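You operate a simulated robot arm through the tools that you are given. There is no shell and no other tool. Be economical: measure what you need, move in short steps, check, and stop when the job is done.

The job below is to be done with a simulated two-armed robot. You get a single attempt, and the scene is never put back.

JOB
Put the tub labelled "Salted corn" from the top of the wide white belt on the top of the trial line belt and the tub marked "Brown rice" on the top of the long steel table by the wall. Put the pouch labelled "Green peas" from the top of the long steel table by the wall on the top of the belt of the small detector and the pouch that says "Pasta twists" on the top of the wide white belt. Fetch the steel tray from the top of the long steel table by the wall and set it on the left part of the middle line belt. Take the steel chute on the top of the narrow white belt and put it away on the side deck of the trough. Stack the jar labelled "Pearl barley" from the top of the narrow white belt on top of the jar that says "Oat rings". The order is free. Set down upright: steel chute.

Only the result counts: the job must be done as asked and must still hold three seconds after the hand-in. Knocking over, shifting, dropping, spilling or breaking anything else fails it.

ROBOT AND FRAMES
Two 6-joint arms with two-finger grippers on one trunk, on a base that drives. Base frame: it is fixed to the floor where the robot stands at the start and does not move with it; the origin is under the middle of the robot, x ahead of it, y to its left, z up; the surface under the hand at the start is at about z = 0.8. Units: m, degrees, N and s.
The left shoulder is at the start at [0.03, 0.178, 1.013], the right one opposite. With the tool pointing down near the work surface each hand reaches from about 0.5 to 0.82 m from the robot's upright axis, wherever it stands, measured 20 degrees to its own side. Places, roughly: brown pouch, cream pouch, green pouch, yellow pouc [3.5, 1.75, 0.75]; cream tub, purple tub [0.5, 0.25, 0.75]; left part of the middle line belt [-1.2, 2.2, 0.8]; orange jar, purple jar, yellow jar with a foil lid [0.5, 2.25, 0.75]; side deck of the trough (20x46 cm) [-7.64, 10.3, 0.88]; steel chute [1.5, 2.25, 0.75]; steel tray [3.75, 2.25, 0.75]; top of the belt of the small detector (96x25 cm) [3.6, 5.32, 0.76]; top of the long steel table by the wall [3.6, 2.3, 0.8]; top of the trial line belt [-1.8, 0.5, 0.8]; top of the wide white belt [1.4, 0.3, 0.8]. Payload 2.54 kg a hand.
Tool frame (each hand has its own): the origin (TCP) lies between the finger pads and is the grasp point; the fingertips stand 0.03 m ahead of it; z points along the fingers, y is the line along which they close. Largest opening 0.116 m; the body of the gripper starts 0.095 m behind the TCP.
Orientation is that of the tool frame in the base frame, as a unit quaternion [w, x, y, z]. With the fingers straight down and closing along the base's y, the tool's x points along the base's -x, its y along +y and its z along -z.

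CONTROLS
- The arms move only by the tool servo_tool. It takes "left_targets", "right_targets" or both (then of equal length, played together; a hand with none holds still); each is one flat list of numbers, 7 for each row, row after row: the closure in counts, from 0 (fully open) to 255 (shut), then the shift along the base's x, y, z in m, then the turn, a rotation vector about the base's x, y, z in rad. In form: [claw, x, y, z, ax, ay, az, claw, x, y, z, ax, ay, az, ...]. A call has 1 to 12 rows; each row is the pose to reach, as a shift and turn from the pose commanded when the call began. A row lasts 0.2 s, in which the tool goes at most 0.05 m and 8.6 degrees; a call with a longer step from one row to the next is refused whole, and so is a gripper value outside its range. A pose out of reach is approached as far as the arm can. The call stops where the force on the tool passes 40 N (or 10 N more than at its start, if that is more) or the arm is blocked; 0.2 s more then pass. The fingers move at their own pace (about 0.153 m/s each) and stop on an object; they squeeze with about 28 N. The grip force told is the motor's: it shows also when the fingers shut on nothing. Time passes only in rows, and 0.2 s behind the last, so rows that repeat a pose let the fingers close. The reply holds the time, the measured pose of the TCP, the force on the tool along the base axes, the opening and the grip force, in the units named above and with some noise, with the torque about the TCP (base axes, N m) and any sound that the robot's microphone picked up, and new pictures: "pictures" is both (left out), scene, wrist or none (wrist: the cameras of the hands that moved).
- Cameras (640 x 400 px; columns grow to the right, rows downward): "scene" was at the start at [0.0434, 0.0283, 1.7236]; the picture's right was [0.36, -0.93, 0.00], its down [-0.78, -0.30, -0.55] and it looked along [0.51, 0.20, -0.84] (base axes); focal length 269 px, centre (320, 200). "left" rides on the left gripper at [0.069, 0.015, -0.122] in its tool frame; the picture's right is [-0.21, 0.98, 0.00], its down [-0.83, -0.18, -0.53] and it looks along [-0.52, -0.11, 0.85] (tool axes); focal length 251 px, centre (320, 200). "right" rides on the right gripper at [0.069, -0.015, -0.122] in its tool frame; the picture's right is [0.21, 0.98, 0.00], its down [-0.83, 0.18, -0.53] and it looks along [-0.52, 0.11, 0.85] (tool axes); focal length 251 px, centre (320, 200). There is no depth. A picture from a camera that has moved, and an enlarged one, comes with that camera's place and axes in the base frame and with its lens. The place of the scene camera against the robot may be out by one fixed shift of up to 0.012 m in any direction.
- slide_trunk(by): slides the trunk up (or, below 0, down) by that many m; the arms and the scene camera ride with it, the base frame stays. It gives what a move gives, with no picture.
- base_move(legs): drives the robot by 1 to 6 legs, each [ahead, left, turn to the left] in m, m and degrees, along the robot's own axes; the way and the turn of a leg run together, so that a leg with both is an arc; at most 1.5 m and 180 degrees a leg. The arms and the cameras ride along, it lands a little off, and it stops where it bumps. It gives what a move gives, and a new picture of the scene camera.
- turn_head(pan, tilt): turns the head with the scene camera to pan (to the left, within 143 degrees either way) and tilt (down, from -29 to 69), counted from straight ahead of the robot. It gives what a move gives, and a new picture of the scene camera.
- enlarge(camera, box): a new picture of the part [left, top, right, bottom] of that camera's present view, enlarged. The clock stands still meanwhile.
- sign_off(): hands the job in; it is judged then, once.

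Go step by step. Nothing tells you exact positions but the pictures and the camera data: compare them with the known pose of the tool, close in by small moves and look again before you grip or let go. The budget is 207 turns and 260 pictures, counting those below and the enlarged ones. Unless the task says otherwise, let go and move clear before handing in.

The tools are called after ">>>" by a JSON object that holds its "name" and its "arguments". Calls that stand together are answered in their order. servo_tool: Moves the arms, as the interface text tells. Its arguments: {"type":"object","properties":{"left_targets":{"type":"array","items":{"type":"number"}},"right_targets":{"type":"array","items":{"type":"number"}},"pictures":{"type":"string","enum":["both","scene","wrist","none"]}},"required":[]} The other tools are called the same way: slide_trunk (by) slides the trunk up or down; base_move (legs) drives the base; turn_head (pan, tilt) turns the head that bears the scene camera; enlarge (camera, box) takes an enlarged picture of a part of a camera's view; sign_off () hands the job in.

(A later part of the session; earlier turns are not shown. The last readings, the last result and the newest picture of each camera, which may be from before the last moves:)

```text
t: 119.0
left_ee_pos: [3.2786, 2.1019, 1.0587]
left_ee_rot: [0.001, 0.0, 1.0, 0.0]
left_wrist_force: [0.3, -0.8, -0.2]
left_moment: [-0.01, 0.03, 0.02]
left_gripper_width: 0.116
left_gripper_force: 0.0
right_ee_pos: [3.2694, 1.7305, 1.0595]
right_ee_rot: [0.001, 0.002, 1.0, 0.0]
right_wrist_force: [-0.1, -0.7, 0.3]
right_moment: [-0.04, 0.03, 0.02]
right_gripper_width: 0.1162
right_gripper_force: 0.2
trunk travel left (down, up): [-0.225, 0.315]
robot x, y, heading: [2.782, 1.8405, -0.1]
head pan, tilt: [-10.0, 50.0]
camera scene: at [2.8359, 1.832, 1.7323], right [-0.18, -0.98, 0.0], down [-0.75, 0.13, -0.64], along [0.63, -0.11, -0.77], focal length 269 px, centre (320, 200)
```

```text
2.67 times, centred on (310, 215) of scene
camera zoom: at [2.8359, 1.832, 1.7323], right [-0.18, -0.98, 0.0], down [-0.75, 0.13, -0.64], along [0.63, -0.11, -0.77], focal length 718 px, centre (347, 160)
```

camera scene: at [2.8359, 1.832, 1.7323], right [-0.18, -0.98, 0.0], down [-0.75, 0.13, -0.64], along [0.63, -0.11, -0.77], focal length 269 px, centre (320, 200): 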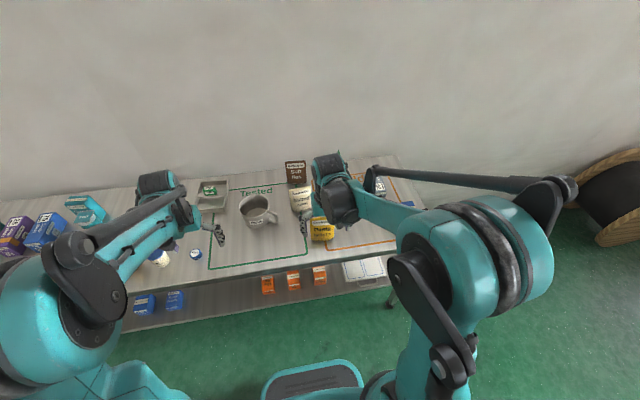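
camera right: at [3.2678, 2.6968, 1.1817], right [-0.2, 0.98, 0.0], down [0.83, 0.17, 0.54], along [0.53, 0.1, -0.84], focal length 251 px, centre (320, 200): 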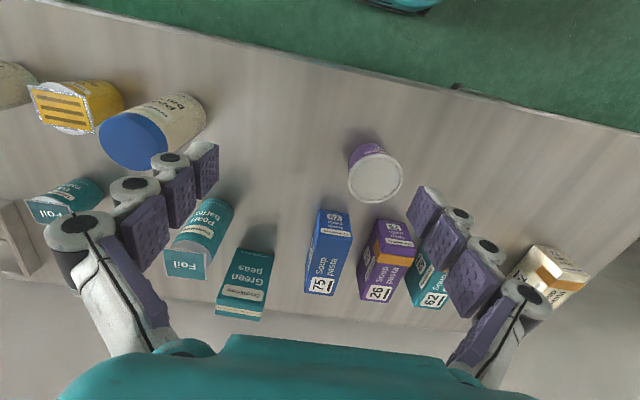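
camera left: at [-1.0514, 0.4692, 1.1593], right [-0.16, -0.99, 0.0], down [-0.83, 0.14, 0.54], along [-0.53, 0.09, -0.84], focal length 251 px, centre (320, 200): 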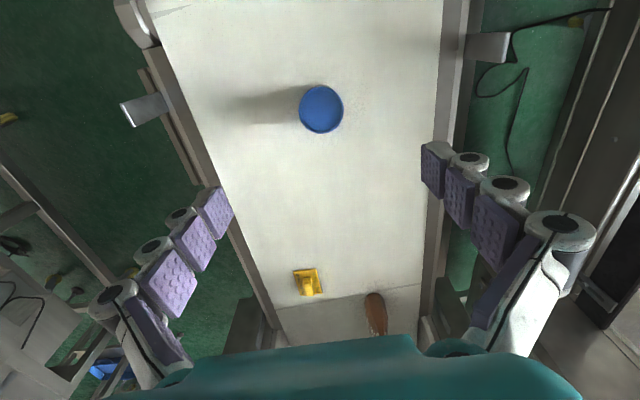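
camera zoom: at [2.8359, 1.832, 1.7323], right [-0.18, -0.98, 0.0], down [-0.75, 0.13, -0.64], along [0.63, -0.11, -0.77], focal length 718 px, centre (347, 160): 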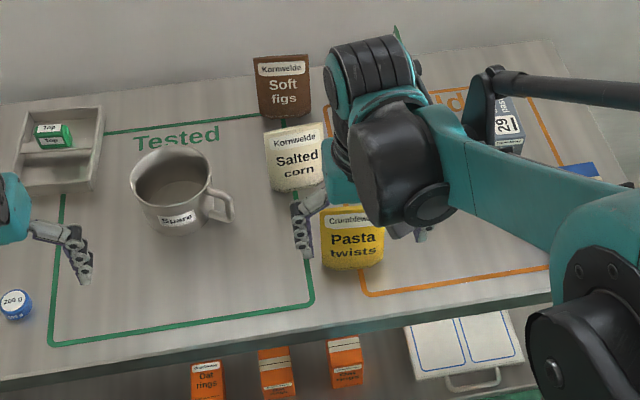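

The yellow pouch stands at about (3.39, 1.717), face toward me, top near z 0.945; the green stands edge-on near the wall. I'll shift right 0.25 m, then rotate the left gripper 90° to pinch the yellow pouch's thickness.

>>> {"name": "base_move", "arguments": {"legs": [[0, -0.25, 0]]}}

>>> {"name": "servo_tool", "arguments": {"left_targets": [0, 0.01, -0.01, 0.005, 0, 0, -0.143, 0, 0.02, -0.02, 0.01, 0, 0, -0.286, 0, 0.03, -0.03, 0.015, 0, 0, -0.428, 0, 0.04, -0.04, 0.02, 0, 0, -0.571, 0, 0.05, -0.05, 0.02, 0, 0, -0.714, 0, 0.06, -0.06, 0.02, 0, 0, -0.857, 0, 0.07, -0.07, 0.02, 0, 0, -1.0, 0, 0.08, -0.08, 0.02, 0, 0, -1.142, 0, 0.09, -0.09, 0.02, 0, 0, -1.285, 0, 0.1, -0.1, 0.02, 0, 0, -1.428, 0, 0.105, -0.11, 0.02, 0, 0, -1.57], "pictures": "wrist"}}

```text
t: 120.9
left_ee_pos: [3.2791, 1.8452, 1.0608]
left_ee_rot: [0.001, 0.0, 1.0, 0.001]
left_wrist_force: [-0.2, -0.4, -0.8]
left_moment: [0.03, 0.02, -0.01]
left_gripper_width: 0.116
left_gripper_force: 0.3
right_ee_pos: [3.2684, 1.4739, 1.06]
right_ee_rot: [0.001, 0.002, 1.0, -0.001]
right_wrist_force: [-0.8, -0.3, -0.1]
right_moment: [0.06, -0.02, 0.01]
right_gripper_width: 0.1158
right_gripper_force: 0.1
trunk travel left (down, up): [-0.225, 0.315]
robot x, y, heading: [2.7872, 1.5871, -0.1]
head pan, tilt: [-10.0, 50.0]
camera scene: at [2.8356, 1.5747, 1.7324], right [-0.18, -0.98, 0.0], down [-0.75, 0.13, -0.64], along [0.63, -0.11, -0.77], focal length 269 px, centre (320, 200)
```

scene: 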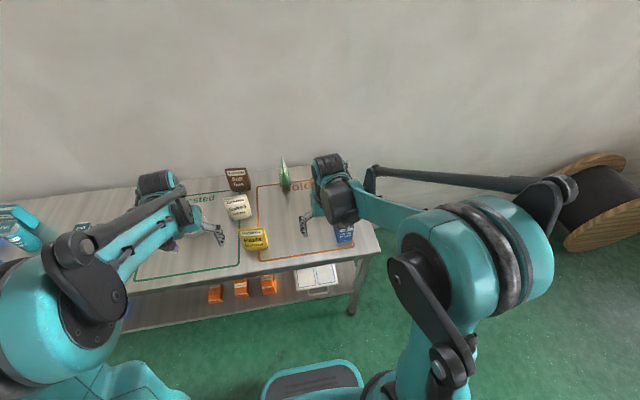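

```text
t: 123.3
left_ee_pos: [3.3831, 1.736, 1.0798]
left_ee_rot: [0.001, 0.707, 0.707, -0.001]
left_wrist_force: [-0.3, -1.3, 0.4]
left_moment: [0.03, 0.01, 0.01]
left_gripper_width: 0.1157
left_gripper_force: 0.0
right_ee_pos: [3.2694, 1.4743, 1.0595]
right_ee_rot: [0.002, 0.002, 1.0, 0.0]
right_wrist_force: [-0.3, 0.2, -0.3]
right_moment: [-0.01, -0.01, -0.01]
right_gripper_width: 0.116
right_gripper_force: 0.1
trunk travel left (down, up): [-0.225, 0.315]
robot x, y, heading: [2.7853, 1.5865, 0.1]
head pan, tilt: [-10.0, 50.0]
camera left: at [3.3978, 1.8053, 1.2027], right [0.98, -0.22, 0.0], down [-0.18, -0.82, 0.54], along [-0.12, -0.52, -0.84], focal length 251 px, centre (320, 200)
```

left: 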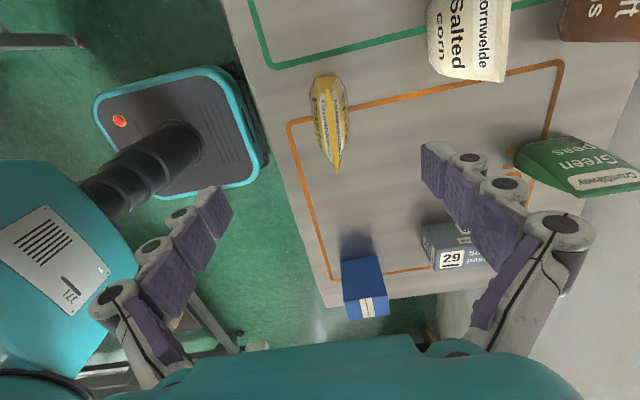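

>>> {"name": "servo_tool", "arguments": {"left_targets": [0, 0.011, -0.014, 0, 0, 0, 0, 0, 0.011, -0.014, -0.045, 0, 0, 0, 0, 0.011, -0.014, -0.09, 0, 0, 0], "pictures": "wrist"}}

```text
t: 124.1
left_ee_pos: [3.3958, 1.7199, 0.9904]
left_ee_rot: [0.001, 0.707, 0.707, 0.0]
left_wrist_force: [0.0, -0.4, -0.8]
left_moment: [0.04, -0.02, -0.01]
left_gripper_width: 0.116
left_gripper_force: 0.0
right_ee_pos: [3.2691, 1.4742, 1.0604]
right_ee_rot: [0.001, 0.002, 1.0, -0.001]
right_wrist_force: [0.1, -0.4, 0.4]
right_moment: [-0.03, 0.0, 0.01]
right_gripper_width: 0.1161
right_gripper_force: 0.0
trunk travel left (down, up): [-0.225, 0.315]
robot x, y, heading: [2.7823, 1.5852, 0.0]
head pan, tilt: [-10.0, 50.0]
camera left: at [3.4098, 1.7902, 1.1123], right [0.98, -0.21, 0.0], down [-0.18, -0.82, 0.54], along [-0.11, -0.52, -0.84], focal length 251 px, centre (320, 200)
```

left: 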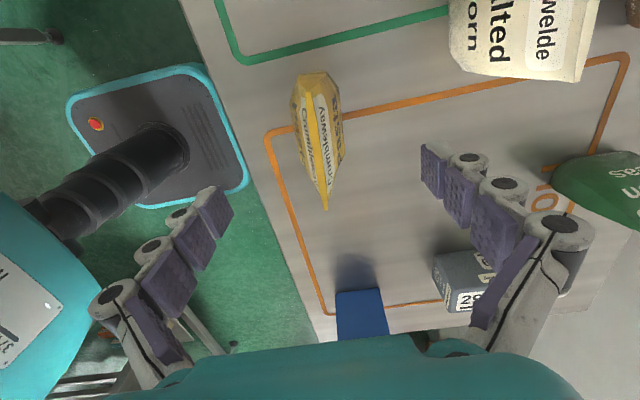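

>>> {"name": "servo_tool", "arguments": {"left_targets": [0, 0.001, 0.003, 0, 0, 0, -0.13, 0, 0.001, 0.003, -0.045, 0, 0, -0.13, 0, 0.001, 0.003, -0.09, 0, 0, -0.13], "pictures": "wrist"}}

```text
t: 124.9
left_ee_pos: [3.3954, 1.7222, 0.899]
left_ee_rot: [0.002, 0.752, 0.659, -0.002]
left_wrist_force: [0.1, -0.4, -0.2]
left_moment: [-0.02, -0.01, 0.0]
left_gripper_width: 0.1157
left_gripper_force: 0.1
right_ee_pos: [3.2696, 1.4751, 1.0591]
right_ee_rot: [0.001, 0.002, 1.0, 0.0]
right_wrist_force: [-0.4, 0.2, 0.3]
right_moment: [-0.02, 0.0, 0.0]
right_gripper_width: 0.1161
right_gripper_force: 0.1
trunk travel left (down, up): [-0.225, 0.315]
robot x, y, heading: [2.7814, 1.5837, -0.2]
head pan, tilt: [-10.0, 50.0]
camera left: at [3.4191, 1.789, 1.0211], right [0.94, -0.34, 0.0], down [-0.29, -0.79, 0.54], along [-0.18, -0.5, -0.84], focal length 251 px, centre (320, 200)
```

left: 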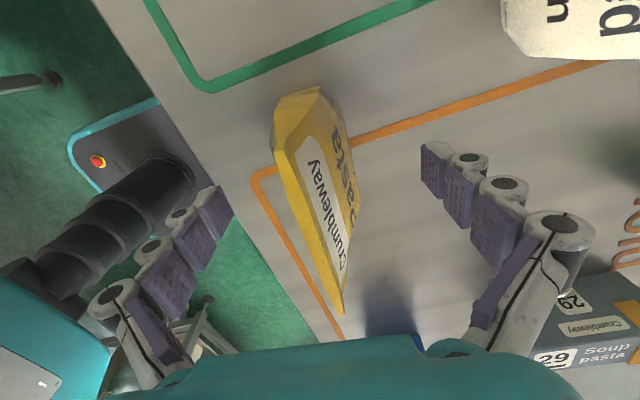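

Ridge centred between fingers. Closing and lifting slightly.

>>> {"name": "servo_tool", "arguments": {"left_targets": [120, 0, 0, 0, 0, 0, 0, 200, 0, 0, 0, 0, 0, 0, 255, 0, 0, 0, 0, 0, 0, 255, 0, 0, 0, 0, 0, 0, 255, 0, 0, 0.03, 0, 0, 0, 255, 0, 0, 0.06, 0, 0, 0], "pictures": "wrist"}}

```text
t: 126.3
left_ee_pos: [3.3963, 1.7228, 0.9598]
left_ee_rot: [0.001, 0.752, 0.66, -0.001]
left_wrist_force: [-0.6, -0.1, -1.7]
left_moment: [-0.01, 0.0, -0.02]
left_gripper_width: 0.0455
left_gripper_force: 27.9
right_ee_pos: [3.2684, 1.4741, 1.0598]
right_ee_rot: [0.002, 0.001, 1.0, 0.0]
right_wrist_force: [0.6, 0.0, -0.9]
right_moment: [0.02, -0.02, 0.03]
right_gripper_width: 0.116
right_gripper_force: 0.1
trunk travel left (down, up): [-0.225, 0.315]
robot x, y, heading: [2.7811, 1.5875, -0.1]
head pan, tilt: [-10.0, 50.0]
camera left: at [3.4192, 1.7899, 1.0818], right [0.94, -0.34, 0.0], down [-0.29, -0.79, 0.54], along [-0.18, -0.5, -0.84], focal length 251 px, centre (320, 200)
```

left: 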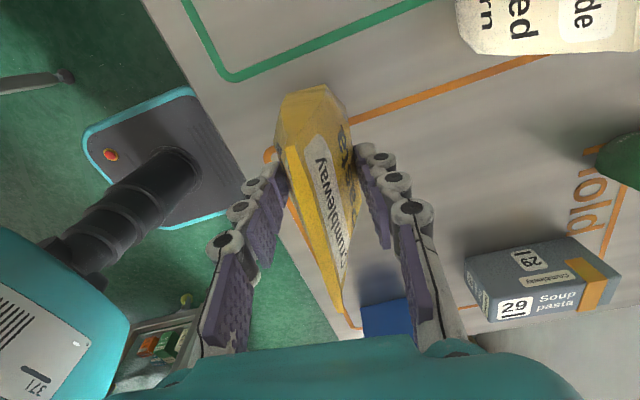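

Yellow pouch held. Lift, tuck, then drive closer for the green pouch.

>>> {"name": "servo_tool", "arguments": {"left_targets": [255, 0, 0, 0.045, 0, 0, 0, 255, 0, 0, 0.09, 0, 0, 0, 255, 0, 0, 0.13, 0, 0, 0, 255, -0.04, 0.03, 0.15, 0, 0, 0, 255, -0.08, 0.06, 0.15, 0, 0, 0, 255, -0.12, 0.08, 0.15, 0, 0, 0, 255, -0.14, 0.12, 0.15, 0, 0, 0], "pictures": "none"}}

>>> {"name": "base_move", "arguments": {"legs": [[0.0, 0.1, 0], [0.17, 0, 0]]}}

>>> {"name": "enlarge", "arguments": {"camera": "right", "box": [0, 0, 640, 400]}}

```text
refused: row 4 steps farther than a row can; nothing moved
```

```text
t: 128.5
left_ee_pos: [3.5679, 1.8234, 0.9581]
left_ee_rot: [0.001, 0.75, 0.662, -0.002]
left_wrist_force: [0.6, 0.1, -2.2]
left_moment: [-0.02, 0.04, -0.01]
left_gripper_width: 0.0457
left_gripper_force: 27.7
right_ee_pos: [3.4417, 1.5761, 1.0587]
right_ee_rot: [0.001, 0.0, 1.0, 0.001]
right_wrist_force: [0.4, -0.3, 0.0]
right_moment: [0.0, 0.03, 0.0]
right_gripper_width: 0.116
right_gripper_force: 0.1
trunk travel left (down, up): [-0.225, 0.315]
robot x, y, heading: [2.9527, 1.6829, 0.4]
head pan, tilt: [-10.0, 50.0]
camera scene: at [3.0089, 1.6734, 1.7323], right [-0.17, -0.99, 0.0], down [-0.76, 0.13, -0.64], along [0.63, -0.11, -0.77], focal length 269 px, centre (320, 200)
```

scene: 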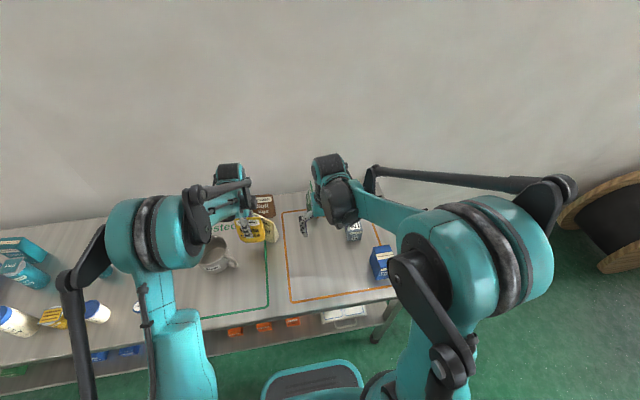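

```text
1.00 times, centred on (320, 200) of right (not enlarged: the box is as wide or as high as the picture)
camera zoom: at [3.3734, 1.559, 1.1812], right [-0.22, 0.98, 0.0], down [0.82, 0.18, 0.54], along [0.52, 0.12, -0.84], focal length 251 px, centre (320, 200)
```

zoom: 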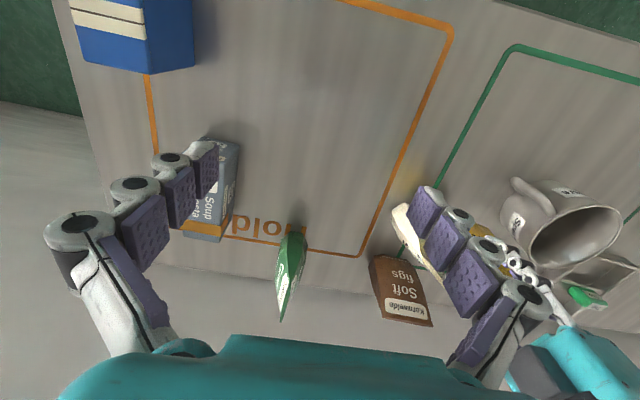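

The arm move was refused, so the base moved with the pouch low — I must check whether the cream pouch got touched.

>>> {"name": "enlarge", "arguments": {"camera": "right", "box": [340, 160, 540, 340]}}

>>> {"name": "enlarge", "arguments": {"camera": "scene", "box": [190, 170, 330, 290]}}

>>> {"name": "enlarge", "arguments": {"camera": "left", "box": [0, 0, 640, 400]}}

```text
2.22 times, centred on (440, 250) of right
camera zoom: at [3.3734, 1.559, 1.1812], right [-0.22, 0.98, 0.0], down [0.82, 0.18, 0.54], along [0.52, 0.12, -0.84], focal length 559 px, centre (53, 89)
```

zoom: 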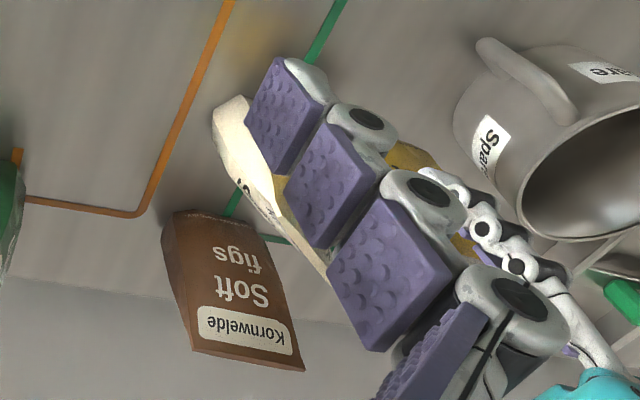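

```text
3.33 times, centred on (260, 230) of scene
camera zoom: at [3.0089, 1.6734, 1.7323], right [-0.17, -0.99, 0.0], down [-0.76, 0.13, -0.64], along [0.63, -0.11, -0.77], focal length 897 px, centre (520, 100)
```

zoom: 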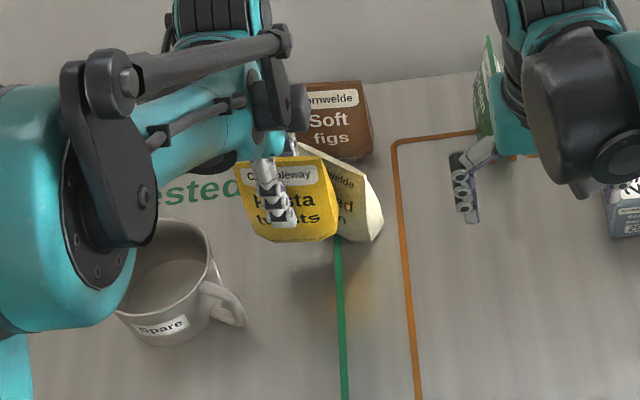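

```text
1.00 times, centred on (320, 200) of left (not enlarged: the box is as wide or as high as the picture)
camera zoom: at [3.5907, 1.8902, 1.0807], right [0.94, -0.33, 0.0], down [-0.28, -0.8, 0.54], along [-0.18, -0.51, -0.84], focal length 251 px, centre (320, 200)
```

zoom: 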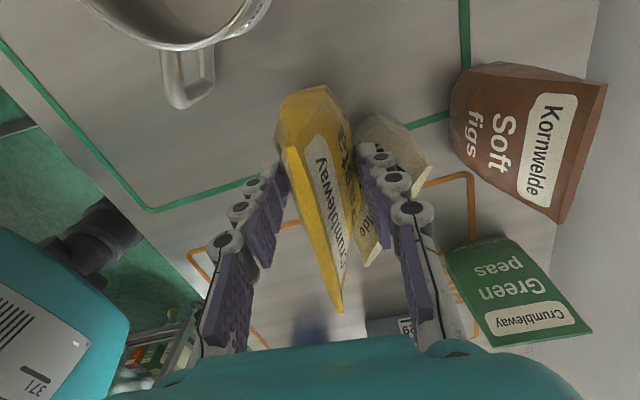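

The cream pouch was nudged and twisted (still standing): about 4 cm and ~50°. I'll back the yellow off and lift it, then put the cream pouch back to its original pose (~(3.56,1.782), yaw ≈ +10°).

>>> {"name": "servo_tool", "arguments": {"left_targets": [255, -0.012, 0.004, 0.0, 0, 0, 0, 255, -0.025, 0.008, 0.01, 0, 0, 0, 255, -0.025, 0.008, 0.05, 0, 0, 0, 255, -0.025, 0.008, 0.09, 0, 0, 0, 255, -0.025, 0.008, 0.13, 0, 0, 0, 255, -0.055, 0.03, 0.15, 0, 0, 0, 255, -0.085, 0.06, 0.15, 0, 0, 0, 255, -0.115, 0.09, 0.15, 0, 0, 0, 255, -0.15, 0.12, 0.15, 0, 0, 0, 255, -0.18, 0.15, 0.15, 0, 0, 0], "pictures": "both"}}

```text
t: 130.7
left_ee_pos: [3.3873, 1.9769, 1.1077]
left_ee_rot: [0.002, 0.75, 0.661, -0.001]
left_wrist_force: [0.2, 0.7, -1.8]
left_moment: [-0.02, 0.02, -0.02]
left_gripper_width: 0.0455
left_gripper_force: 28.2
right_ee_pos: [3.441, 1.5748, 1.0599]
right_ee_rot: [0.002, -0.002, 1.0, -0.001]
right_wrist_force: [0.4, -0.2, 0.3]
right_moment: [0.0, -0.02, -0.01]
right_gripper_width: 0.116
right_gripper_force: 0.1
trunk travel left (down, up): [-0.225, 0.315]
robot x, y, heading: [2.9544, 1.6801, -0.0]
head pan, tilt: [-10.0, 50.0]
camera scene: at [3.0059, 1.6743, 1.7324], right [-0.17, -0.99, 0.0], down [-0.75, 0.13, -0.64], along [0.63, -0.11, -0.77], focal length 269 px, centre (320, 200)
camera left: at [3.4098, 2.043, 1.2311], right [0.94, -0.33, 0.0], down [-0.28, -0.79, 0.54], along [-0.18, -0.51, -0.84], focal length 251 px, centre (320, 200)
```

scene: 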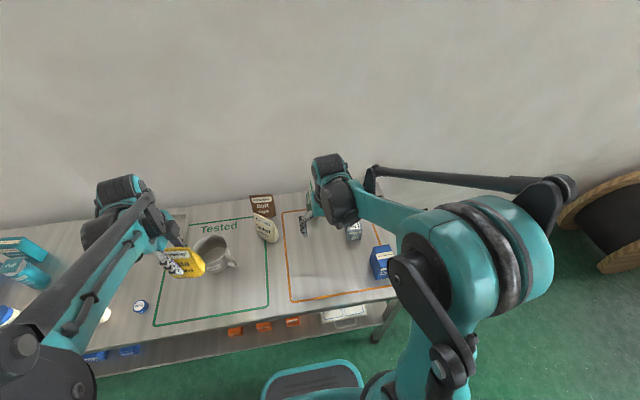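
left: 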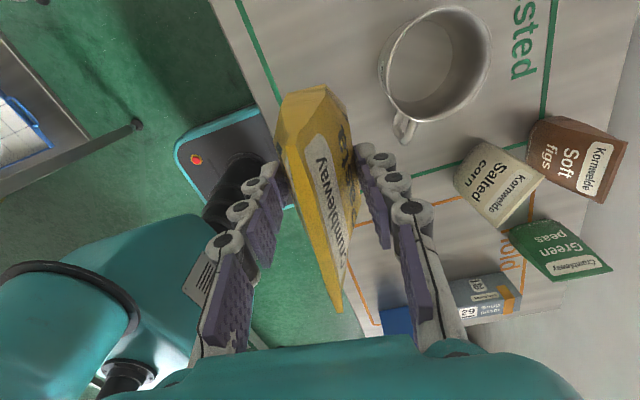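

>>> {"name": "enlarge", "arguments": {"camera": "scene", "box": [230, 180, 330, 260]}}

>>> {"name": "enlarge", "arguments": {"camera": "right", "box": [340, 140, 500, 340]}}

```text
5.00 times, centred on (280, 220) of scene
camera zoom: at [3.0059, 1.6743, 1.7324], right [-0.17, -0.99, 0.0], down [-0.75, 0.13, -0.64], along [0.63, -0.11, -0.77], focal length 1346 px, centre (520, 100)
```

zoom: 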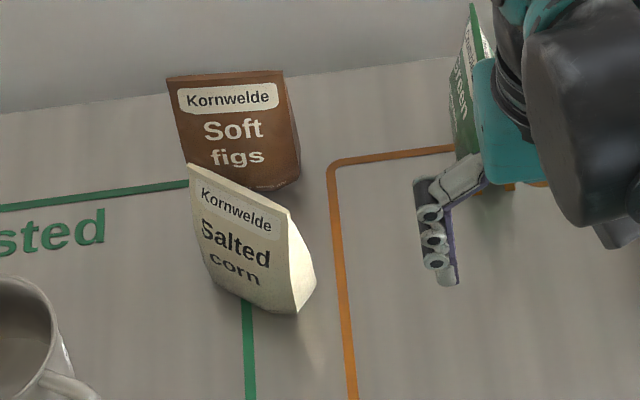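

```text
2.00 times, centred on (420, 240) of right
camera zoom: at [3.3714, 1.5595, 1.182], right [-0.22, 0.98, 0.0], down [0.82, 0.18, 0.54], along [0.52, 0.11, -0.84], focal length 503 px, centre (120, 120)
```

zoom: 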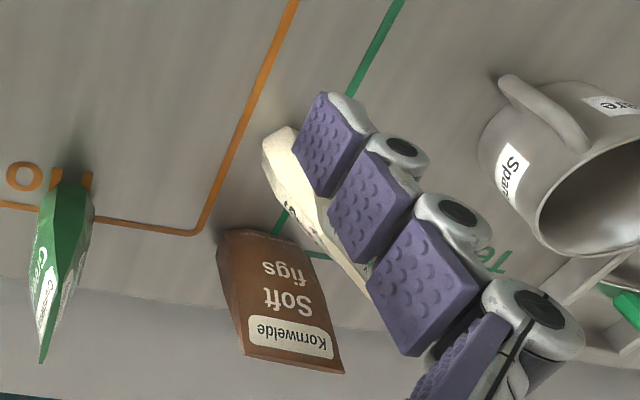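

Cream ridge is now centred ~(3.604,1.777), yaw −37°; originally (3.553,1.783), yaw +7° by the same camera. Moving the right hand over it with 53° rotation.

>>> {"name": "servo_tool", "arguments": {"right_targets": [0, 0.022, 0.028, 0.01, 0, 0, 0.132, 0, 0.044, 0.056, 0.02, 0, 0, 0.264, 0, 0.066, 0.084, 0.03, 0, 0, 0.396, 0, 0.088, 0.112, 0.03, 0, 0, 0.528, 0, 0.11, 0.14, 0.03, 0, 0, 0.66, 0, 0.132, 0.168, 0.03, 0, 0, 0.793, 0, 0.155, 0.195, 0.02, 0, 0, 0.925], "pictures": "wrist"}}

```text
t: 132.3
left_ee_pos: [3.3902, 1.9762, 1.1086]
left_ee_rot: [0.002, 0.749, 0.662, -0.002]
left_wrist_force: [1.2, 0.3, -2.2]
left_moment: [0.02, 0.03, 0.01]
left_gripper_width: 0.0454
left_gripper_force: 27.9
right_ee_pos: [3.598, 1.7666, 1.0794]
right_ee_rot: [0.001, -0.448, 0.894, 0.0]
right_wrist_force: [-0.2, -0.3, 0.0]
right_moment: [-0.01, 0.06, 0.01]
right_gripper_width: 0.1158
right_gripper_force: 0.0
trunk travel left (down, up): [-0.225, 0.315]
robot x, y, heading: [2.9553, 1.6844, 0.4]
head pan, tilt: [-10.0, 50.0]
camera right: at [3.5696, 1.7025, 1.2007], right [-0.91, 0.41, 0.0], down [0.35, 0.77, 0.54], along [0.22, 0.49, -0.84], focal length 251 px, centre (320, 200)
```

right: 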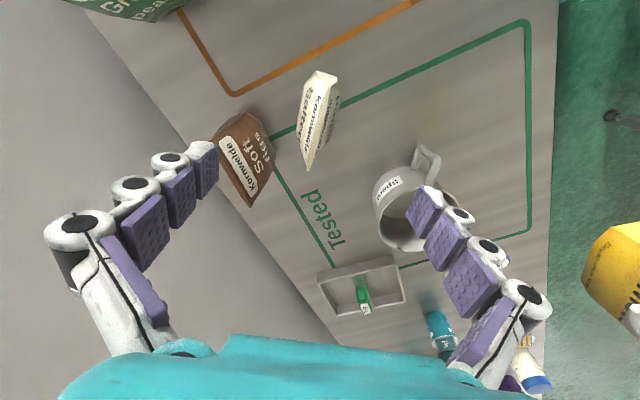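

>>> {"name": "servo_tool", "arguments": {"right_targets": [70, 0.006, 0.002, -0.045, 0, 0, 0.06, 70, 0.006, 0.002, -0.09, 0, 0, 0.06, 70, 0.006, 0.002, -0.13, 0, 0, 0.06], "pictures": "wrist"}}

```text
t: 133.1
left_ee_pos: [3.3898, 1.9766, 1.1088]
left_ee_rot: [0.001, 0.75, 0.662, -0.001]
left_wrist_force: [0.3, -0.1, -1.8]
left_moment: [-0.01, 0.04, 0.02]
left_gripper_width: 0.0458
left_gripper_force: 28.3
right_ee_pos: [3.6035, 1.7685, 0.9516]
right_ee_rot: [0.001, -0.474, 0.881, -0.001]
right_wrist_force: [0.2, 0.2, -0.5]
right_moment: [-0.01, 0.01, -0.02]
right_gripper_width: 0.084
right_gripper_force: 0.0
trunk travel left (down, up): [-0.225, 0.315]
robot x, y, heading: [2.9539, 1.6808, 0.2]
head pan, tilt: [-10.0, 50.0]
camera right: at [3.5786, 1.7023, 1.0737], right [-0.93, 0.36, 0.0], down [0.3, 0.79, 0.54], along [0.19, 0.5, -0.84], focal length 251 px, centre (320, 200)
```

right: 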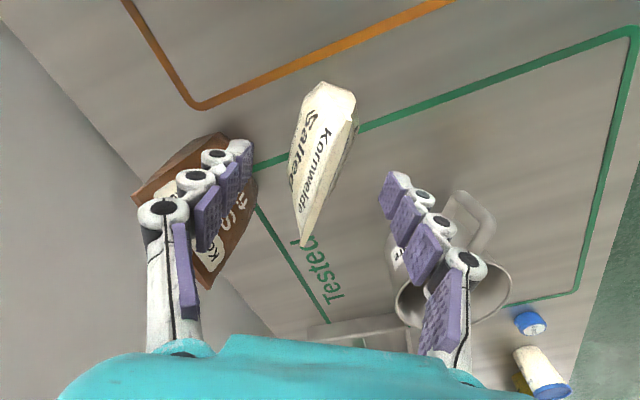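

>>> {"name": "servo_tool", "arguments": {"right_targets": [70, 0, 0, -0.025, 0, 0, 0, 70, 0, 0, -0.05, 0, 0, 0, 160, 0, 0, -0.05, 0, 0, 0, 255, 0, 0, -0.05, 0, 0, 0, 255, 0, 0, -0.05, 0, 0, 0, 255, 0, 0, -0.03, 0, 0, 0], "pictures": "wrist"}}

```text
t: 134.5
left_ee_pos: [3.3888, 1.9751, 1.1085]
left_ee_rot: [0.002, 0.749, 0.662, -0.001]
left_wrist_force: [-0.1, -0.4, -2.2]
left_moment: [-0.01, 0.01, -0.02]
left_gripper_width: 0.0456
left_gripper_force: 27.6
right_ee_pos: [3.5995, 1.7696, 0.9219]
right_ee_rot: [0.003, -0.473, 0.881, 0.001]
right_wrist_force: [-0.3, -0.2, -2.1]
right_moment: [0.02, -0.02, 0.06]
right_gripper_width: 0.0455
right_gripper_force: 28.4
trunk travel left (down, up): [-0.225, 0.315]
robot x, y, heading: [2.9531, 1.6849, 0.2]
head pan, tilt: [-10.0, 50.0]
camera right: at [3.5757, 1.7031, 1.0436], right [-0.93, 0.36, 0.0], down [0.3, 0.79, 0.54], along [0.19, 0.5, -0.84], focal length 251 px, centre (320, 200)
```

right: 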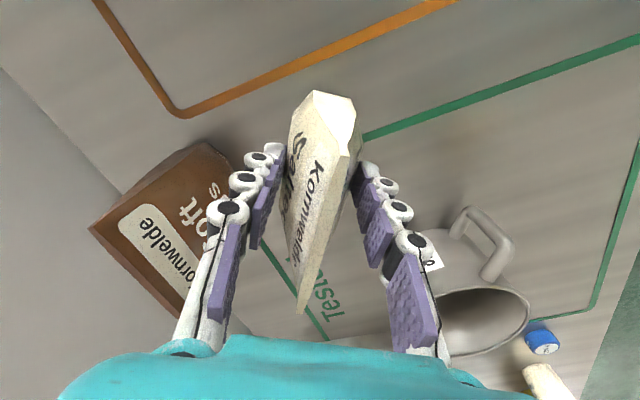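

>>> {"name": "servo_tool", "arguments": {"right_targets": [255, -0.008, 0.001, 0.005, 0, 0, 0.128, 255, -0.016, 0.002, 0.005, 0, 0, 0.257, 255, -0.025, 0.004, 0.005, 0, 0, 0.385, 255, -0.033, 0.006, 0.005, 0, 0, 0.513, 255, -0.041, 0.007, 0.005, 0, 0, 0.64, 255, -0.05, 0.008, 0, 0, 0, 0.77, 255, -0.05, 0.008, -0.012, 0, 0, 0.77, 255, -0.05, 0.008, -0.017, 0, 0, 0.77], "pictures": "both"}}

>>> {"name": "enlarge", "arguments": {"camera": "scene", "box": [230, 180, 330, 260]}}

```text
t: 136.3
left_ee_pos: [3.3885, 1.9751, 1.1099]
left_ee_rot: [0.001, 0.749, 0.662, -0.002]
left_wrist_force: [0.4, 0.7, -3.4]
left_moment: [0.03, 0.0, 0.0]
left_gripper_width: 0.0453
left_gripper_force: 27.9
right_ee_pos: [3.5521, 1.7795, 0.9022]
right_ee_rot: [-0.001, 0.77, -0.639, -0.001]
right_wrist_force: [-0.2, 0.0, -0.7]
right_moment: [-0.03, -0.02, -0.01]
right_gripper_width: 0.0454
right_gripper_force: 28.4
trunk travel left (down, up): [-0.225, 0.315]
robot x, y, heading: [2.9551, 1.6816, 0.3]
head pan, tilt: [-10.0, 50.0]
camera scene: at [3.0068, 1.6736, 1.7324], right [-0.17, -0.99, 0.0], down [-0.76, 0.13, -0.64], along [0.63, -0.11, -0.77], focal length 269 px, centre (320, 200)
camera right: at [3.5805, 1.7138, 1.0256], right [-0.92, -0.39, 0.0], down [-0.33, 0.78, 0.54], along [-0.21, 0.49, -0.84], focal length 251 px, centre (320, 200)
```

scene: 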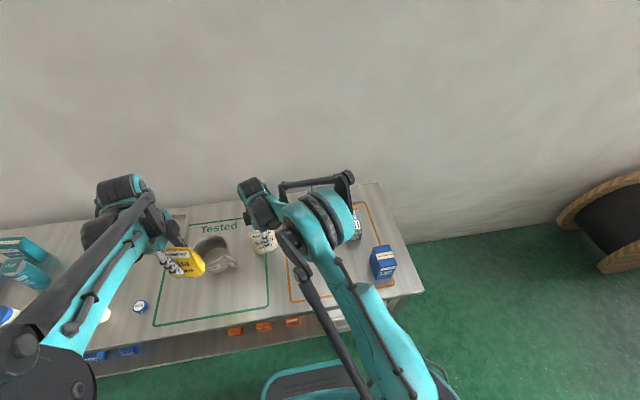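
right: 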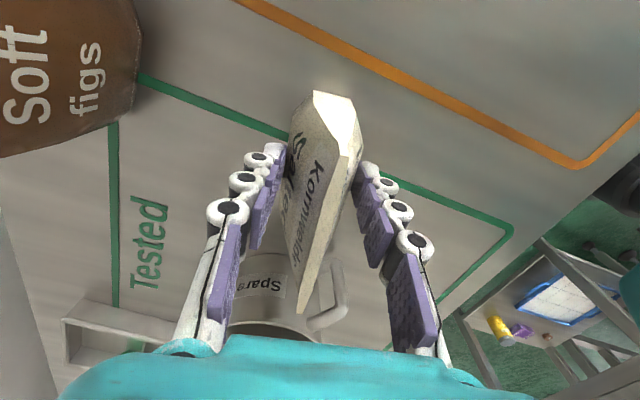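

```text
5.00 times, centred on (280, 220) of scene
camera zoom: at [3.0068, 1.6736, 1.7324], right [-0.17, -0.99, 0.0], down [-0.76, 0.13, -0.64], along [0.63, -0.11, -0.77], focal length 1346 px, centre (520, 100)
```

zoom: 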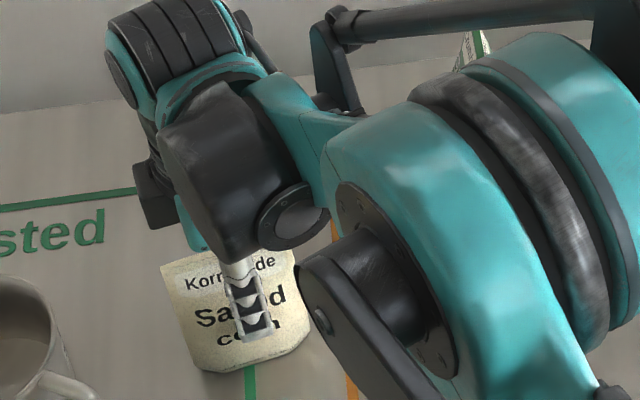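

>>> {"name": "servo_tool", "arguments": {"right_targets": [255, 0.004, 0, 0.004, 0, 0, 0.06, 255, 0.008, 0, 0.004, 0, 0, 0.12, 255, 0.008, 0, -0.002, 0, 0, 0.12, 180, 0.008, 0, -0.002, 0, 0, 0.12, 100, 0.008, 0, -0.002, 0, 0, 0.12, 70, 0.008, 0, -0.002, 0, 0, 0.12, 70, 0.008, 0, 0.04, 0, 0, 0.12, 70, 0.008, 0, 0.085, 0, 0, 0.12, 50, 0.008, 0, 0.13, 0, 0, 0.12, 0, 0.008, -0.04, 0.15, 0, 0, 0.12, 0, 0.008, -0.08, 0.155, 0, 0, 0.12], "pictures": "wrist"}}

>>> {"name": "enlarge", "arguments": {"camera": "scene", "box": [230, 180, 330, 260]}}

```text
t: 138.7
left_ee_pos: [3.3886, 1.9743, 1.1092]
left_ee_rot: [0.001, 0.75, 0.662, 0.0]
left_wrist_force: [0.7, 0.2, -2.8]
left_moment: [-0.01, -0.02, -0.03]
left_gripper_width: 0.0455
left_gripper_force: 28.2
right_ee_pos: [3.5586, 1.7024, 1.0562]
right_ee_rot: [-0.001, 0.807, -0.591, -0.002]
right_wrist_force: [0.3, -1.4, -0.2]
right_moment: [0.04, -0.01, 0.0]
right_gripper_width: 0.116
right_gripper_force: 0.1
trunk travel left (down, up): [-0.225, 0.315]
robot x, y, heading: [2.9543, 1.6817, 0.2]
head pan, tilt: [-10.0, 50.0]
camera right: at [3.5964, 1.6396, 1.1779], right [-0.87, -0.5, 0.0], down [-0.42, 0.73, 0.54], along [-0.27, 0.47, -0.84], focal length 251 px, centre (320, 200)
```

right: 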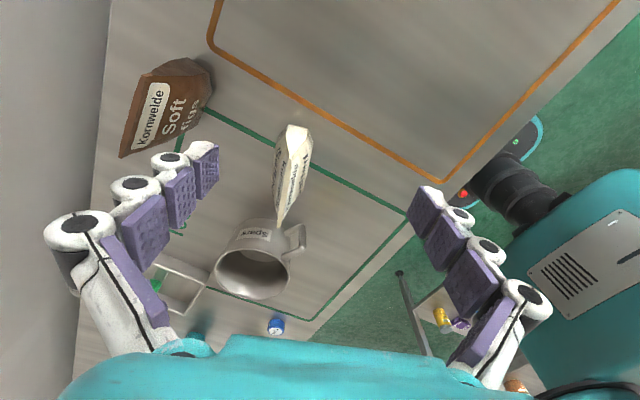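

```text
5.00 times, centred on (280, 220) of scene
camera zoom: at [3.0065, 1.6725, 1.7324], right [-0.17, -0.99, 0.0], down [-0.75, 0.13, -0.64], along [0.63, -0.11, -0.77], focal length 1346 px, centre (520, 100)
```

zoom: 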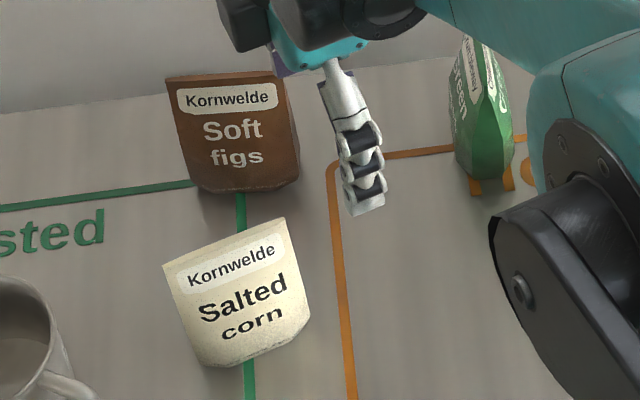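

Cream pouch restored within ~1 cm. Now rotating the right hand back and going to the green pouch.

>>> {"name": "servo_tool", "arguments": {"right_targets": [0, 0, -0.01, 0.005, 0, 0, -0.148, 0, 0, -0.02, 0.01, 0, 0, -0.296, 0, 0, -0.03, 0.01, 0, 0, -0.444, 0, 0, -0.04, 0.01, 0, 0, -0.592, 0, 0, -0.05, 0.01, 0, 0, -0.74, 0, 0, -0.06, 0.01, 0, 0, -0.888, 0, 0, -0.07, 0.01, 0, 0, -1.036, 0, 0, -0.08, 0.01, 0, 0, -1.184, 0, 0.01, -0.09, 0.01, 0, 0, -1.332, 0, 0.02, -0.1, 0.01, 0, 0, -1.48, 0, 0.03, -0.11, 0.01, 0, 0, -1.628, 0, 0.04, -0.12, 0.01, 0, 0, -1.776], "pictures": "wrist"}}

```text
t: 141.3
left_ee_pos: [3.3886, 1.9749, 1.1089]
left_ee_rot: [0.002, 0.75, 0.662, -0.001]
left_wrist_force: [0.0, 0.4, -1.5]
left_moment: [0.03, 0.0, -0.02]
left_gripper_width: 0.0454
left_gripper_force: 27.8
right_ee_pos: [3.601, 1.5794, 1.0682]
right_ee_rot: [0.002, -0.049, 0.999, 0.0]
right_wrist_force: [0.5, -0.8, 0.2]
right_moment: [0.02, 0.02, -0.02]
right_gripper_width: 0.1164
right_gripper_force: 0.1
trunk travel left (down, up): [-0.225, 0.315]
robot x, y, heading: [2.9553, 1.6814, -0.1]
head pan, tilt: [-10.0, 50.0]
camera right: at [3.5343, 1.5577, 1.1906], right [-0.31, 0.95, 0.0], down [0.8, 0.26, 0.54], along [0.51, 0.17, -0.84], focal length 251 px, centre (320, 200)
```

right: 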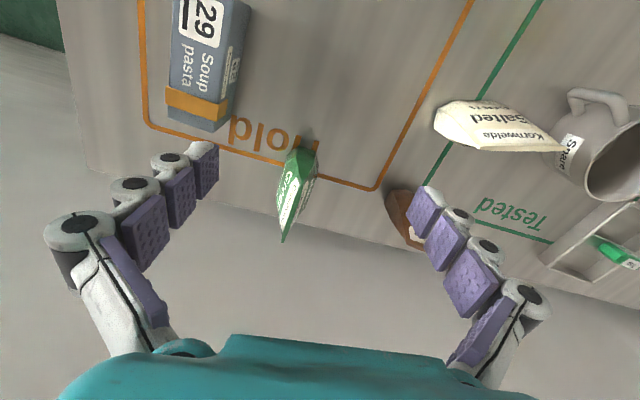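

>>> {"name": "servo_tool", "arguments": {"right_targets": [70, 0.045, -0.002, 0, 0, 0, 0, 70, 0.09, -0.003, 0, 0, 0, 0, 70, 0.1, -0.003, -0.04, 0, 0, 0, 70, 0.1, -0.003, -0.08, 0, 0, 0, 70, 0.1, -0.003, -0.11, 0, 0, 0], "pictures": "wrist"}}

```text
t: 142.5
left_ee_pos: [3.3891, 1.9751, 1.1084]
left_ee_rot: [0.001, 0.75, 0.662, -0.001]
left_wrist_force: [0.1, 0.1, -1.7]
left_moment: [-0.06, -0.01, 0.0]
left_gripper_width: 0.0455
left_gripper_force: 27.7
right_ee_pos: [3.7019, 1.575, 0.9563]
right_ee_rot: [0.001, -0.052, 0.999, 0.0]
right_wrist_force: [0.9, -0.3, 0.4]
right_moment: [0.01, 0.01, 0.02]
right_gripper_width: 0.0841
right_gripper_force: 0.2
trunk travel left (down, up): [-0.225, 0.315]
robot x, y, heading: [2.9518, 1.6825, 0.3]
head pan, tilt: [-10.0, 50.0]
camera right: at [3.635, 1.5539, 1.078], right [-0.31, 0.95, 0.0], down [0.8, 0.26, 0.54], along [0.51, 0.17, -0.84], focal length 251 px, centre (320, 200)
```

right: 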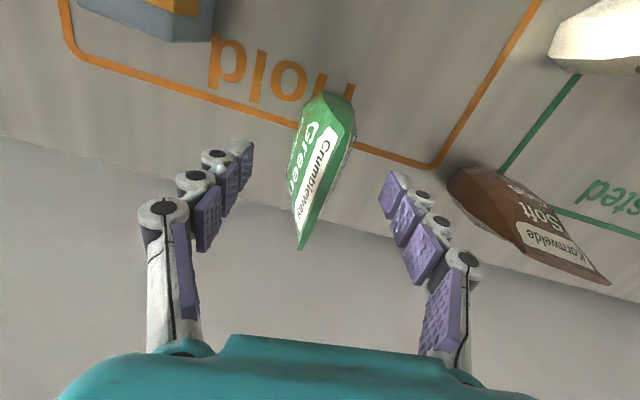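

>>> {"name": "servo_tool", "arguments": {"right_targets": [70, 0, 0, -0.03, 0, 0, 0, 70, 0, 0, -0.056, 0, 0, 0, 160, 0, 0, -0.056, 0, 0, 0, 255, 0, 0, -0.056, 0, 0, 0, 255, 0, 0, -0.056, 0, 0, 0, 255, 0, 0, -0.02, 0, 0, 0, 255, 0, 0, 0.025, 0, 0, 0, 255, 0, 0, 0.07, 0, 0, 0, 255, 0, 0, 0.115, 0, 0, 0, 255, 0, 0, 0.15, 0, 0, 0], "pictures": "wrist"}}

```text
t: 144.7
left_ee_pos: [3.3878, 1.9748, 1.1077]
left_ee_rot: [0.001, 0.75, 0.662, -0.002]
left_wrist_force: [0.1, 0.4, -0.9]
left_moment: [-0.01, 0.01, -0.01]
left_gripper_width: 0.0455
left_gripper_force: 28.5
right_ee_pos: [3.7013, 1.576, 1.1081]
right_ee_rot: [0.003, -0.05, 0.999, 0.0]
right_wrist_force: [0.0, -0.4, -1.3]
right_moment: [0.04, 0.02, 0.01]
right_gripper_width: 0.0453
right_gripper_force: 28.4
trunk travel left (down, up): [-0.225, 0.315]
robot x, y, heading: [2.9562, 1.683, 0.0]
head pan, tilt: [-10.0, 50.0]
camera right: at [3.6341, 1.5542, 1.2305], right [-0.31, 0.95, 0.0], down [0.8, 0.26, 0.54], along [0.51, 0.17, -0.84], focal length 251 px, centre (320, 200)
```

right: 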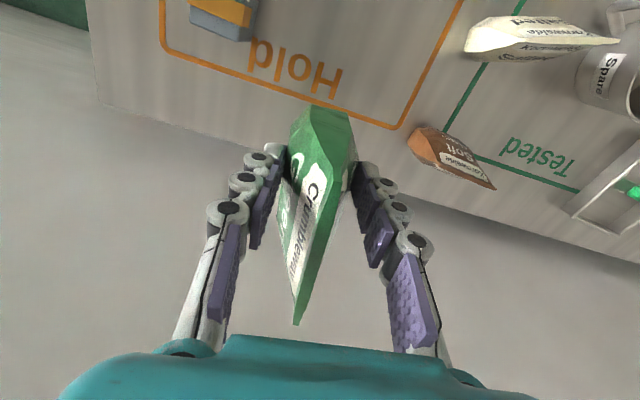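

Green held. Tucking the right hand, then backing off and heading toward the small detector.

>>> {"name": "servo_tool", "arguments": {"right_targets": [255, -0.045, 0, 0, 0, 0, 0, 255, -0.09, 0, 0, 0, 0, 0, 255, -0.135, 0, 0, 0, 0, 0, 255, -0.18, 0, 0, 0, 0, 0, 255, -0.225, 0, 0, 0, 0, 0, 255, -0.27, 0, 0, 0, 0, 0], "pictures": "none"}}

>>> {"name": "base_move", "arguments": {"legs": [[-0.25, 0, 0], [0, 1.4, 0], [0, 0.6, 0]]}}

>>> {"name": "turn_head", "arguments": {"pan": 60, "tilt": 30}}

```text
t: 146.1
left_ee_pos: [3.3869, 1.9749, 1.1101]
left_ee_rot: [0.001, 0.749, 0.662, 0.0]
left_wrist_force: [-0.2, -0.8, -2.0]
left_moment: [0.05, -0.02, 0.02]
left_gripper_width: 0.0456
left_gripper_force: 27.9
right_ee_pos: [3.4292, 1.5776, 1.1092]
right_ee_rot: [0.002, -0.051, 0.999, 0.0]
right_wrist_force: [-0.9, -0.3, -1.5]
right_moment: [0.04, -0.01, 0.01]
right_gripper_width: 0.0458
right_gripper_force: 27.6
trunk travel left (down, up): [-0.225, 0.315]
robot x, y, heading: [2.9537, 1.683, 0.3]
head pan, tilt: [-10.0, 50.0]
```

```text
t: 149.6
left_ee_pos: [3.0929, 2.1136, 1.1076]
left_ee_rot: [0.001, 0.702, 0.712, -0.002]
left_wrist_force: [0.6, 0.0, -1.8]
left_moment: [-0.03, 0.0, 0.03]
left_gripper_width: 0.0458
left_gripper_force: 28.0
right_ee_pos: [3.1905, 1.7256, 1.1086]
right_ee_rot: [0.002, -0.119, 0.993, -0.002]
right_wrist_force: [0.3, 1.1, -2.3]
right_moment: [-0.04, 0.07, 0.01]
right_gripper_width: 0.0453
right_gripper_force: 28.3
trunk travel left (down, up): [-0.225, 0.315]
robot x, y, heading: [2.6998, 1.7602, 8.3]
head pan, tilt: [-10.0, 50.0]
stopped in leg 2: the robot was blocked; the commanded pose is now the measured one
camera scene: at [2.7584, 1.7613, 1.7323], right [-0.03, -1.0, 0.0], down [-0.77, 0.02, -0.64], along [0.64, -0.02, -0.77], focal length 269 px, centre (320, 200)
```

scene: 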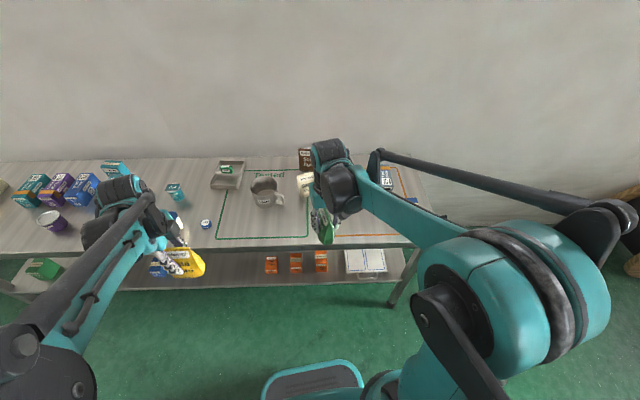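

```text
t: 151.0
left_ee_pos: [3.0933, 2.1117, 1.1089]
left_ee_rot: [0.001, 0.702, 0.712, -0.001]
left_wrist_force: [-0.4, -0.2, -1.4]
left_moment: [0.04, -0.01, 0.0]
left_gripper_width: 0.0457
left_gripper_force: 28.6
right_ee_pos: [3.1908, 1.724, 1.1086]
right_ee_rot: [0.002, -0.119, 0.993, 0.0]
right_wrist_force: [0.1, 0.0, -2.8]
right_moment: [-0.01, 0.02, -0.01]
right_gripper_width: 0.0454
right_gripper_force: 28.4
trunk travel left (down, up): [-0.225, 0.315]
robot x, y, heading: [2.7009, 1.7601, 8.2]
head pan, tilt: [60.0, 30.0]
camera scene: at [2.7144, 1.8458, 1.7619], right [0.93, -0.37, 0.0], down [-0.19, -0.46, -0.87], along [0.32, 0.8, -0.5], focal length 269 px, centre (320, 200)
```

scene: 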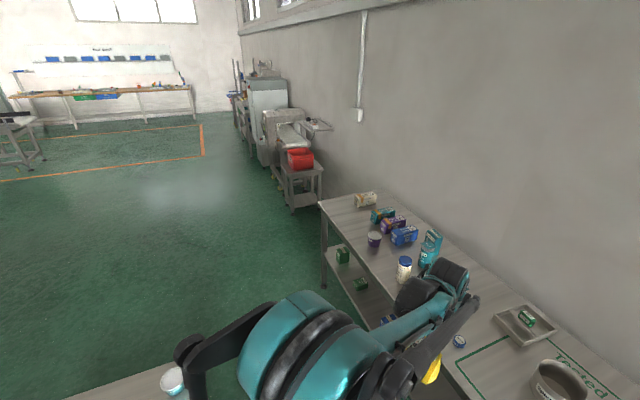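

I brushed the cart behind. Moving ahead off it, then left along x≈2.82.

>>> {"name": "base_move", "arguments": {"legs": [[0.1, -0.08, 0], [0, 0, -8.2]]}}

>>> {"name": "turn_head", "arguments": {"pan": 130, "tilt": 55}}

```text
t: 152.9
left_ee_pos: [3.254, 1.986, 1.1085]
left_ee_rot: [0.0, 0.753, 0.658, 0.0]
left_wrist_force: [0.7, -0.4, -2.2]
left_moment: [0.03, 0.01, -0.06]
left_gripper_width: 0.0454
left_gripper_force: 27.7
right_ee_pos: [3.2942, 1.5871, 1.1086]
right_ee_rot: [0.002, -0.045, 0.999, 0.001]
right_wrist_force: [-0.3, -0.3, -1.7]
right_moment: [0.04, 0.04, -0.03]
right_gripper_width: 0.0454
right_gripper_force: 27.8
trunk travel left (down, up): [-0.225, 0.315]
robot x, y, heading: [2.8137, 1.6984, -0.4]
head pan, tilt: [60.0, 30.0]
camera scene: at [2.8405, 1.7785, 1.7619], right [0.86, -0.51, 0.0], down [-0.25, -0.43, -0.87], along [0.44, 0.75, -0.5], focal length 269 px, centre (320, 200)
```

scene: 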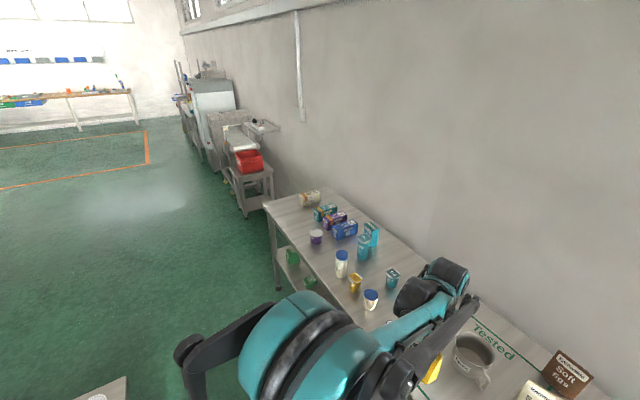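

```text
t: 154.3
left_ee_pos: [3.2538, 1.9849, 1.109]
left_ee_rot: [0.0, 0.753, 0.658, -0.001]
left_wrist_force: [-0.2, 0.0, -1.4]
left_moment: [0.0, -0.05, 0.02]
left_gripper_width: 0.0456
left_gripper_force: 27.6
right_ee_pos: [3.2937, 1.5881, 1.1092]
right_ee_rot: [0.002, -0.045, 0.999, 0.0]
right_wrist_force: [0.5, 0.6, -2.5]
right_moment: [-0.01, 0.0, -0.01]
right_gripper_width: 0.0455
right_gripper_force: 28.4
trunk travel left (down, up): [-0.225, 0.315]
robot x, y, heading: [2.8179, 1.6964, -0.3]
head pan, tilt: [130.0, 55.0]
camera scene: at [2.7483, 1.7568, 1.7259], right [0.77, 0.64, 0.0], down [0.52, -0.63, -0.57], along [-0.37, 0.44, -0.82], focal length 269 px, centre (320, 200)
```

scene: 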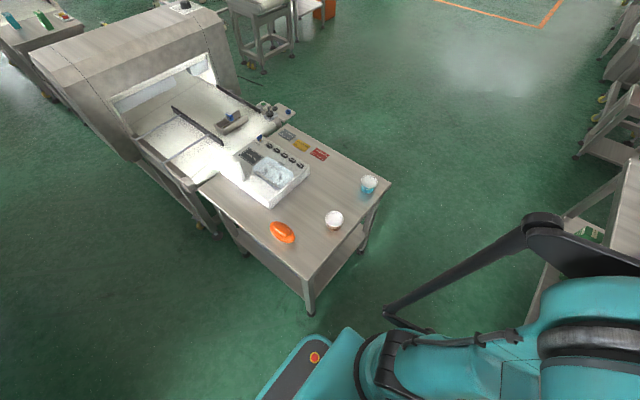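

>>> {"name": "base_move", "arguments": {"legs": [[0.01, 1.4, 0], [0, 1.0, 0]]}}

>>> {"name": "turn_head", "arguments": {"pan": 40, "tilt": 35}}

```text
t: 166.0
left_ee_pos: [3.3407, 4.3678, 1.1083]
left_ee_rot: [0.001, 0.761, 0.649, -0.001]
left_wrist_force: [-0.9, 0.1, -0.9]
left_moment: [0.02, 0.02, 0.01]
left_gripper_width: 0.0456
left_gripper_force: 27.9
right_ee_pos: [3.369, 3.9698, 1.1078]
right_ee_rot: [0.002, -0.033, 0.999, 0.0]
right_wrist_force: [-0.3, -0.5, -1.2]
right_moment: [-0.01, 0.01, -0.01]
right_gripper_width: 0.0454
right_gripper_force: 28.3
trunk travel left (down, up): [-0.225, 0.315]
robot x, y, heading: [2.8931, 4.0925, -1.6]
head pan, tilt: [130.0, 55.0]
camera scene: at [2.829, 4.1525, 1.7259], right [0.79, 0.62, 0.0], down [0.51, -0.64, -0.57], along [-0.36, 0.45, -0.82], focal length 269 px, centre (320, 200)
```

scene: 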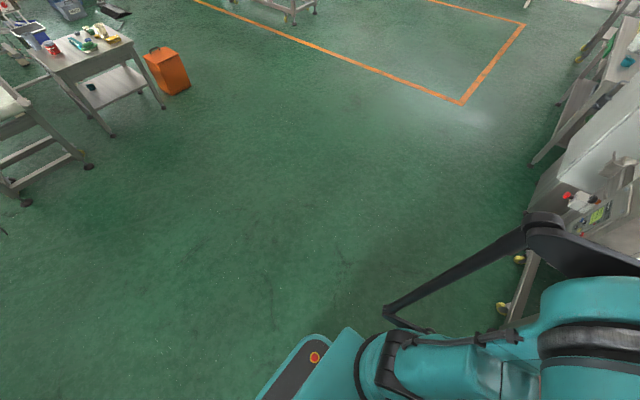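

```text
t: 167.7
left_ee_pos: [3.3401, 4.3677, 1.1089]
left_ee_rot: [0.0, 0.761, 0.649, -0.001]
left_wrist_force: [-0.7, -0.1, -1.5]
left_moment: [0.0, -0.01, 0.02]
left_gripper_width: 0.0453
left_gripper_force: 28.2
right_ee_pos: [3.3695, 3.9699, 1.1094]
right_ee_rot: [0.002, -0.033, 0.999, 0.0]
right_wrist_force: [-0.6, 0.9, -1.7]
right_moment: [-0.02, 0.05, -0.01]
right_gripper_width: 0.0455
right_gripper_force: 27.9
trunk travel left (down, up): [-0.225, 0.315]
robot x, y, heading: [2.8951, 4.0884, -1.8]
head pan, tilt: [40.0, 35.0]
camera scene: at [2.9427, 4.1499, 1.7541], right [0.62, -0.78, 0.0], down [-0.45, -0.36, -0.82], along [0.64, 0.51, -0.57], focal length 269 px, centre (320, 200)
```

scene: 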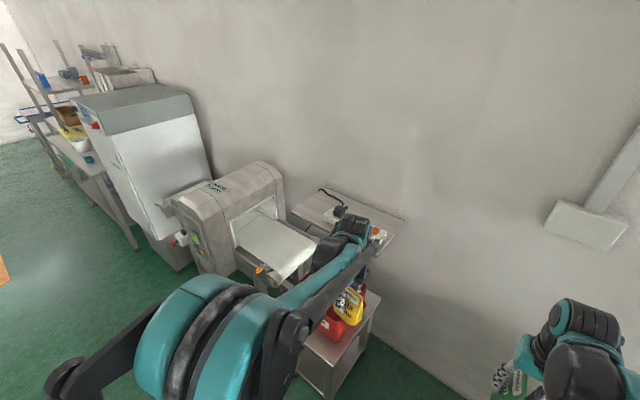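

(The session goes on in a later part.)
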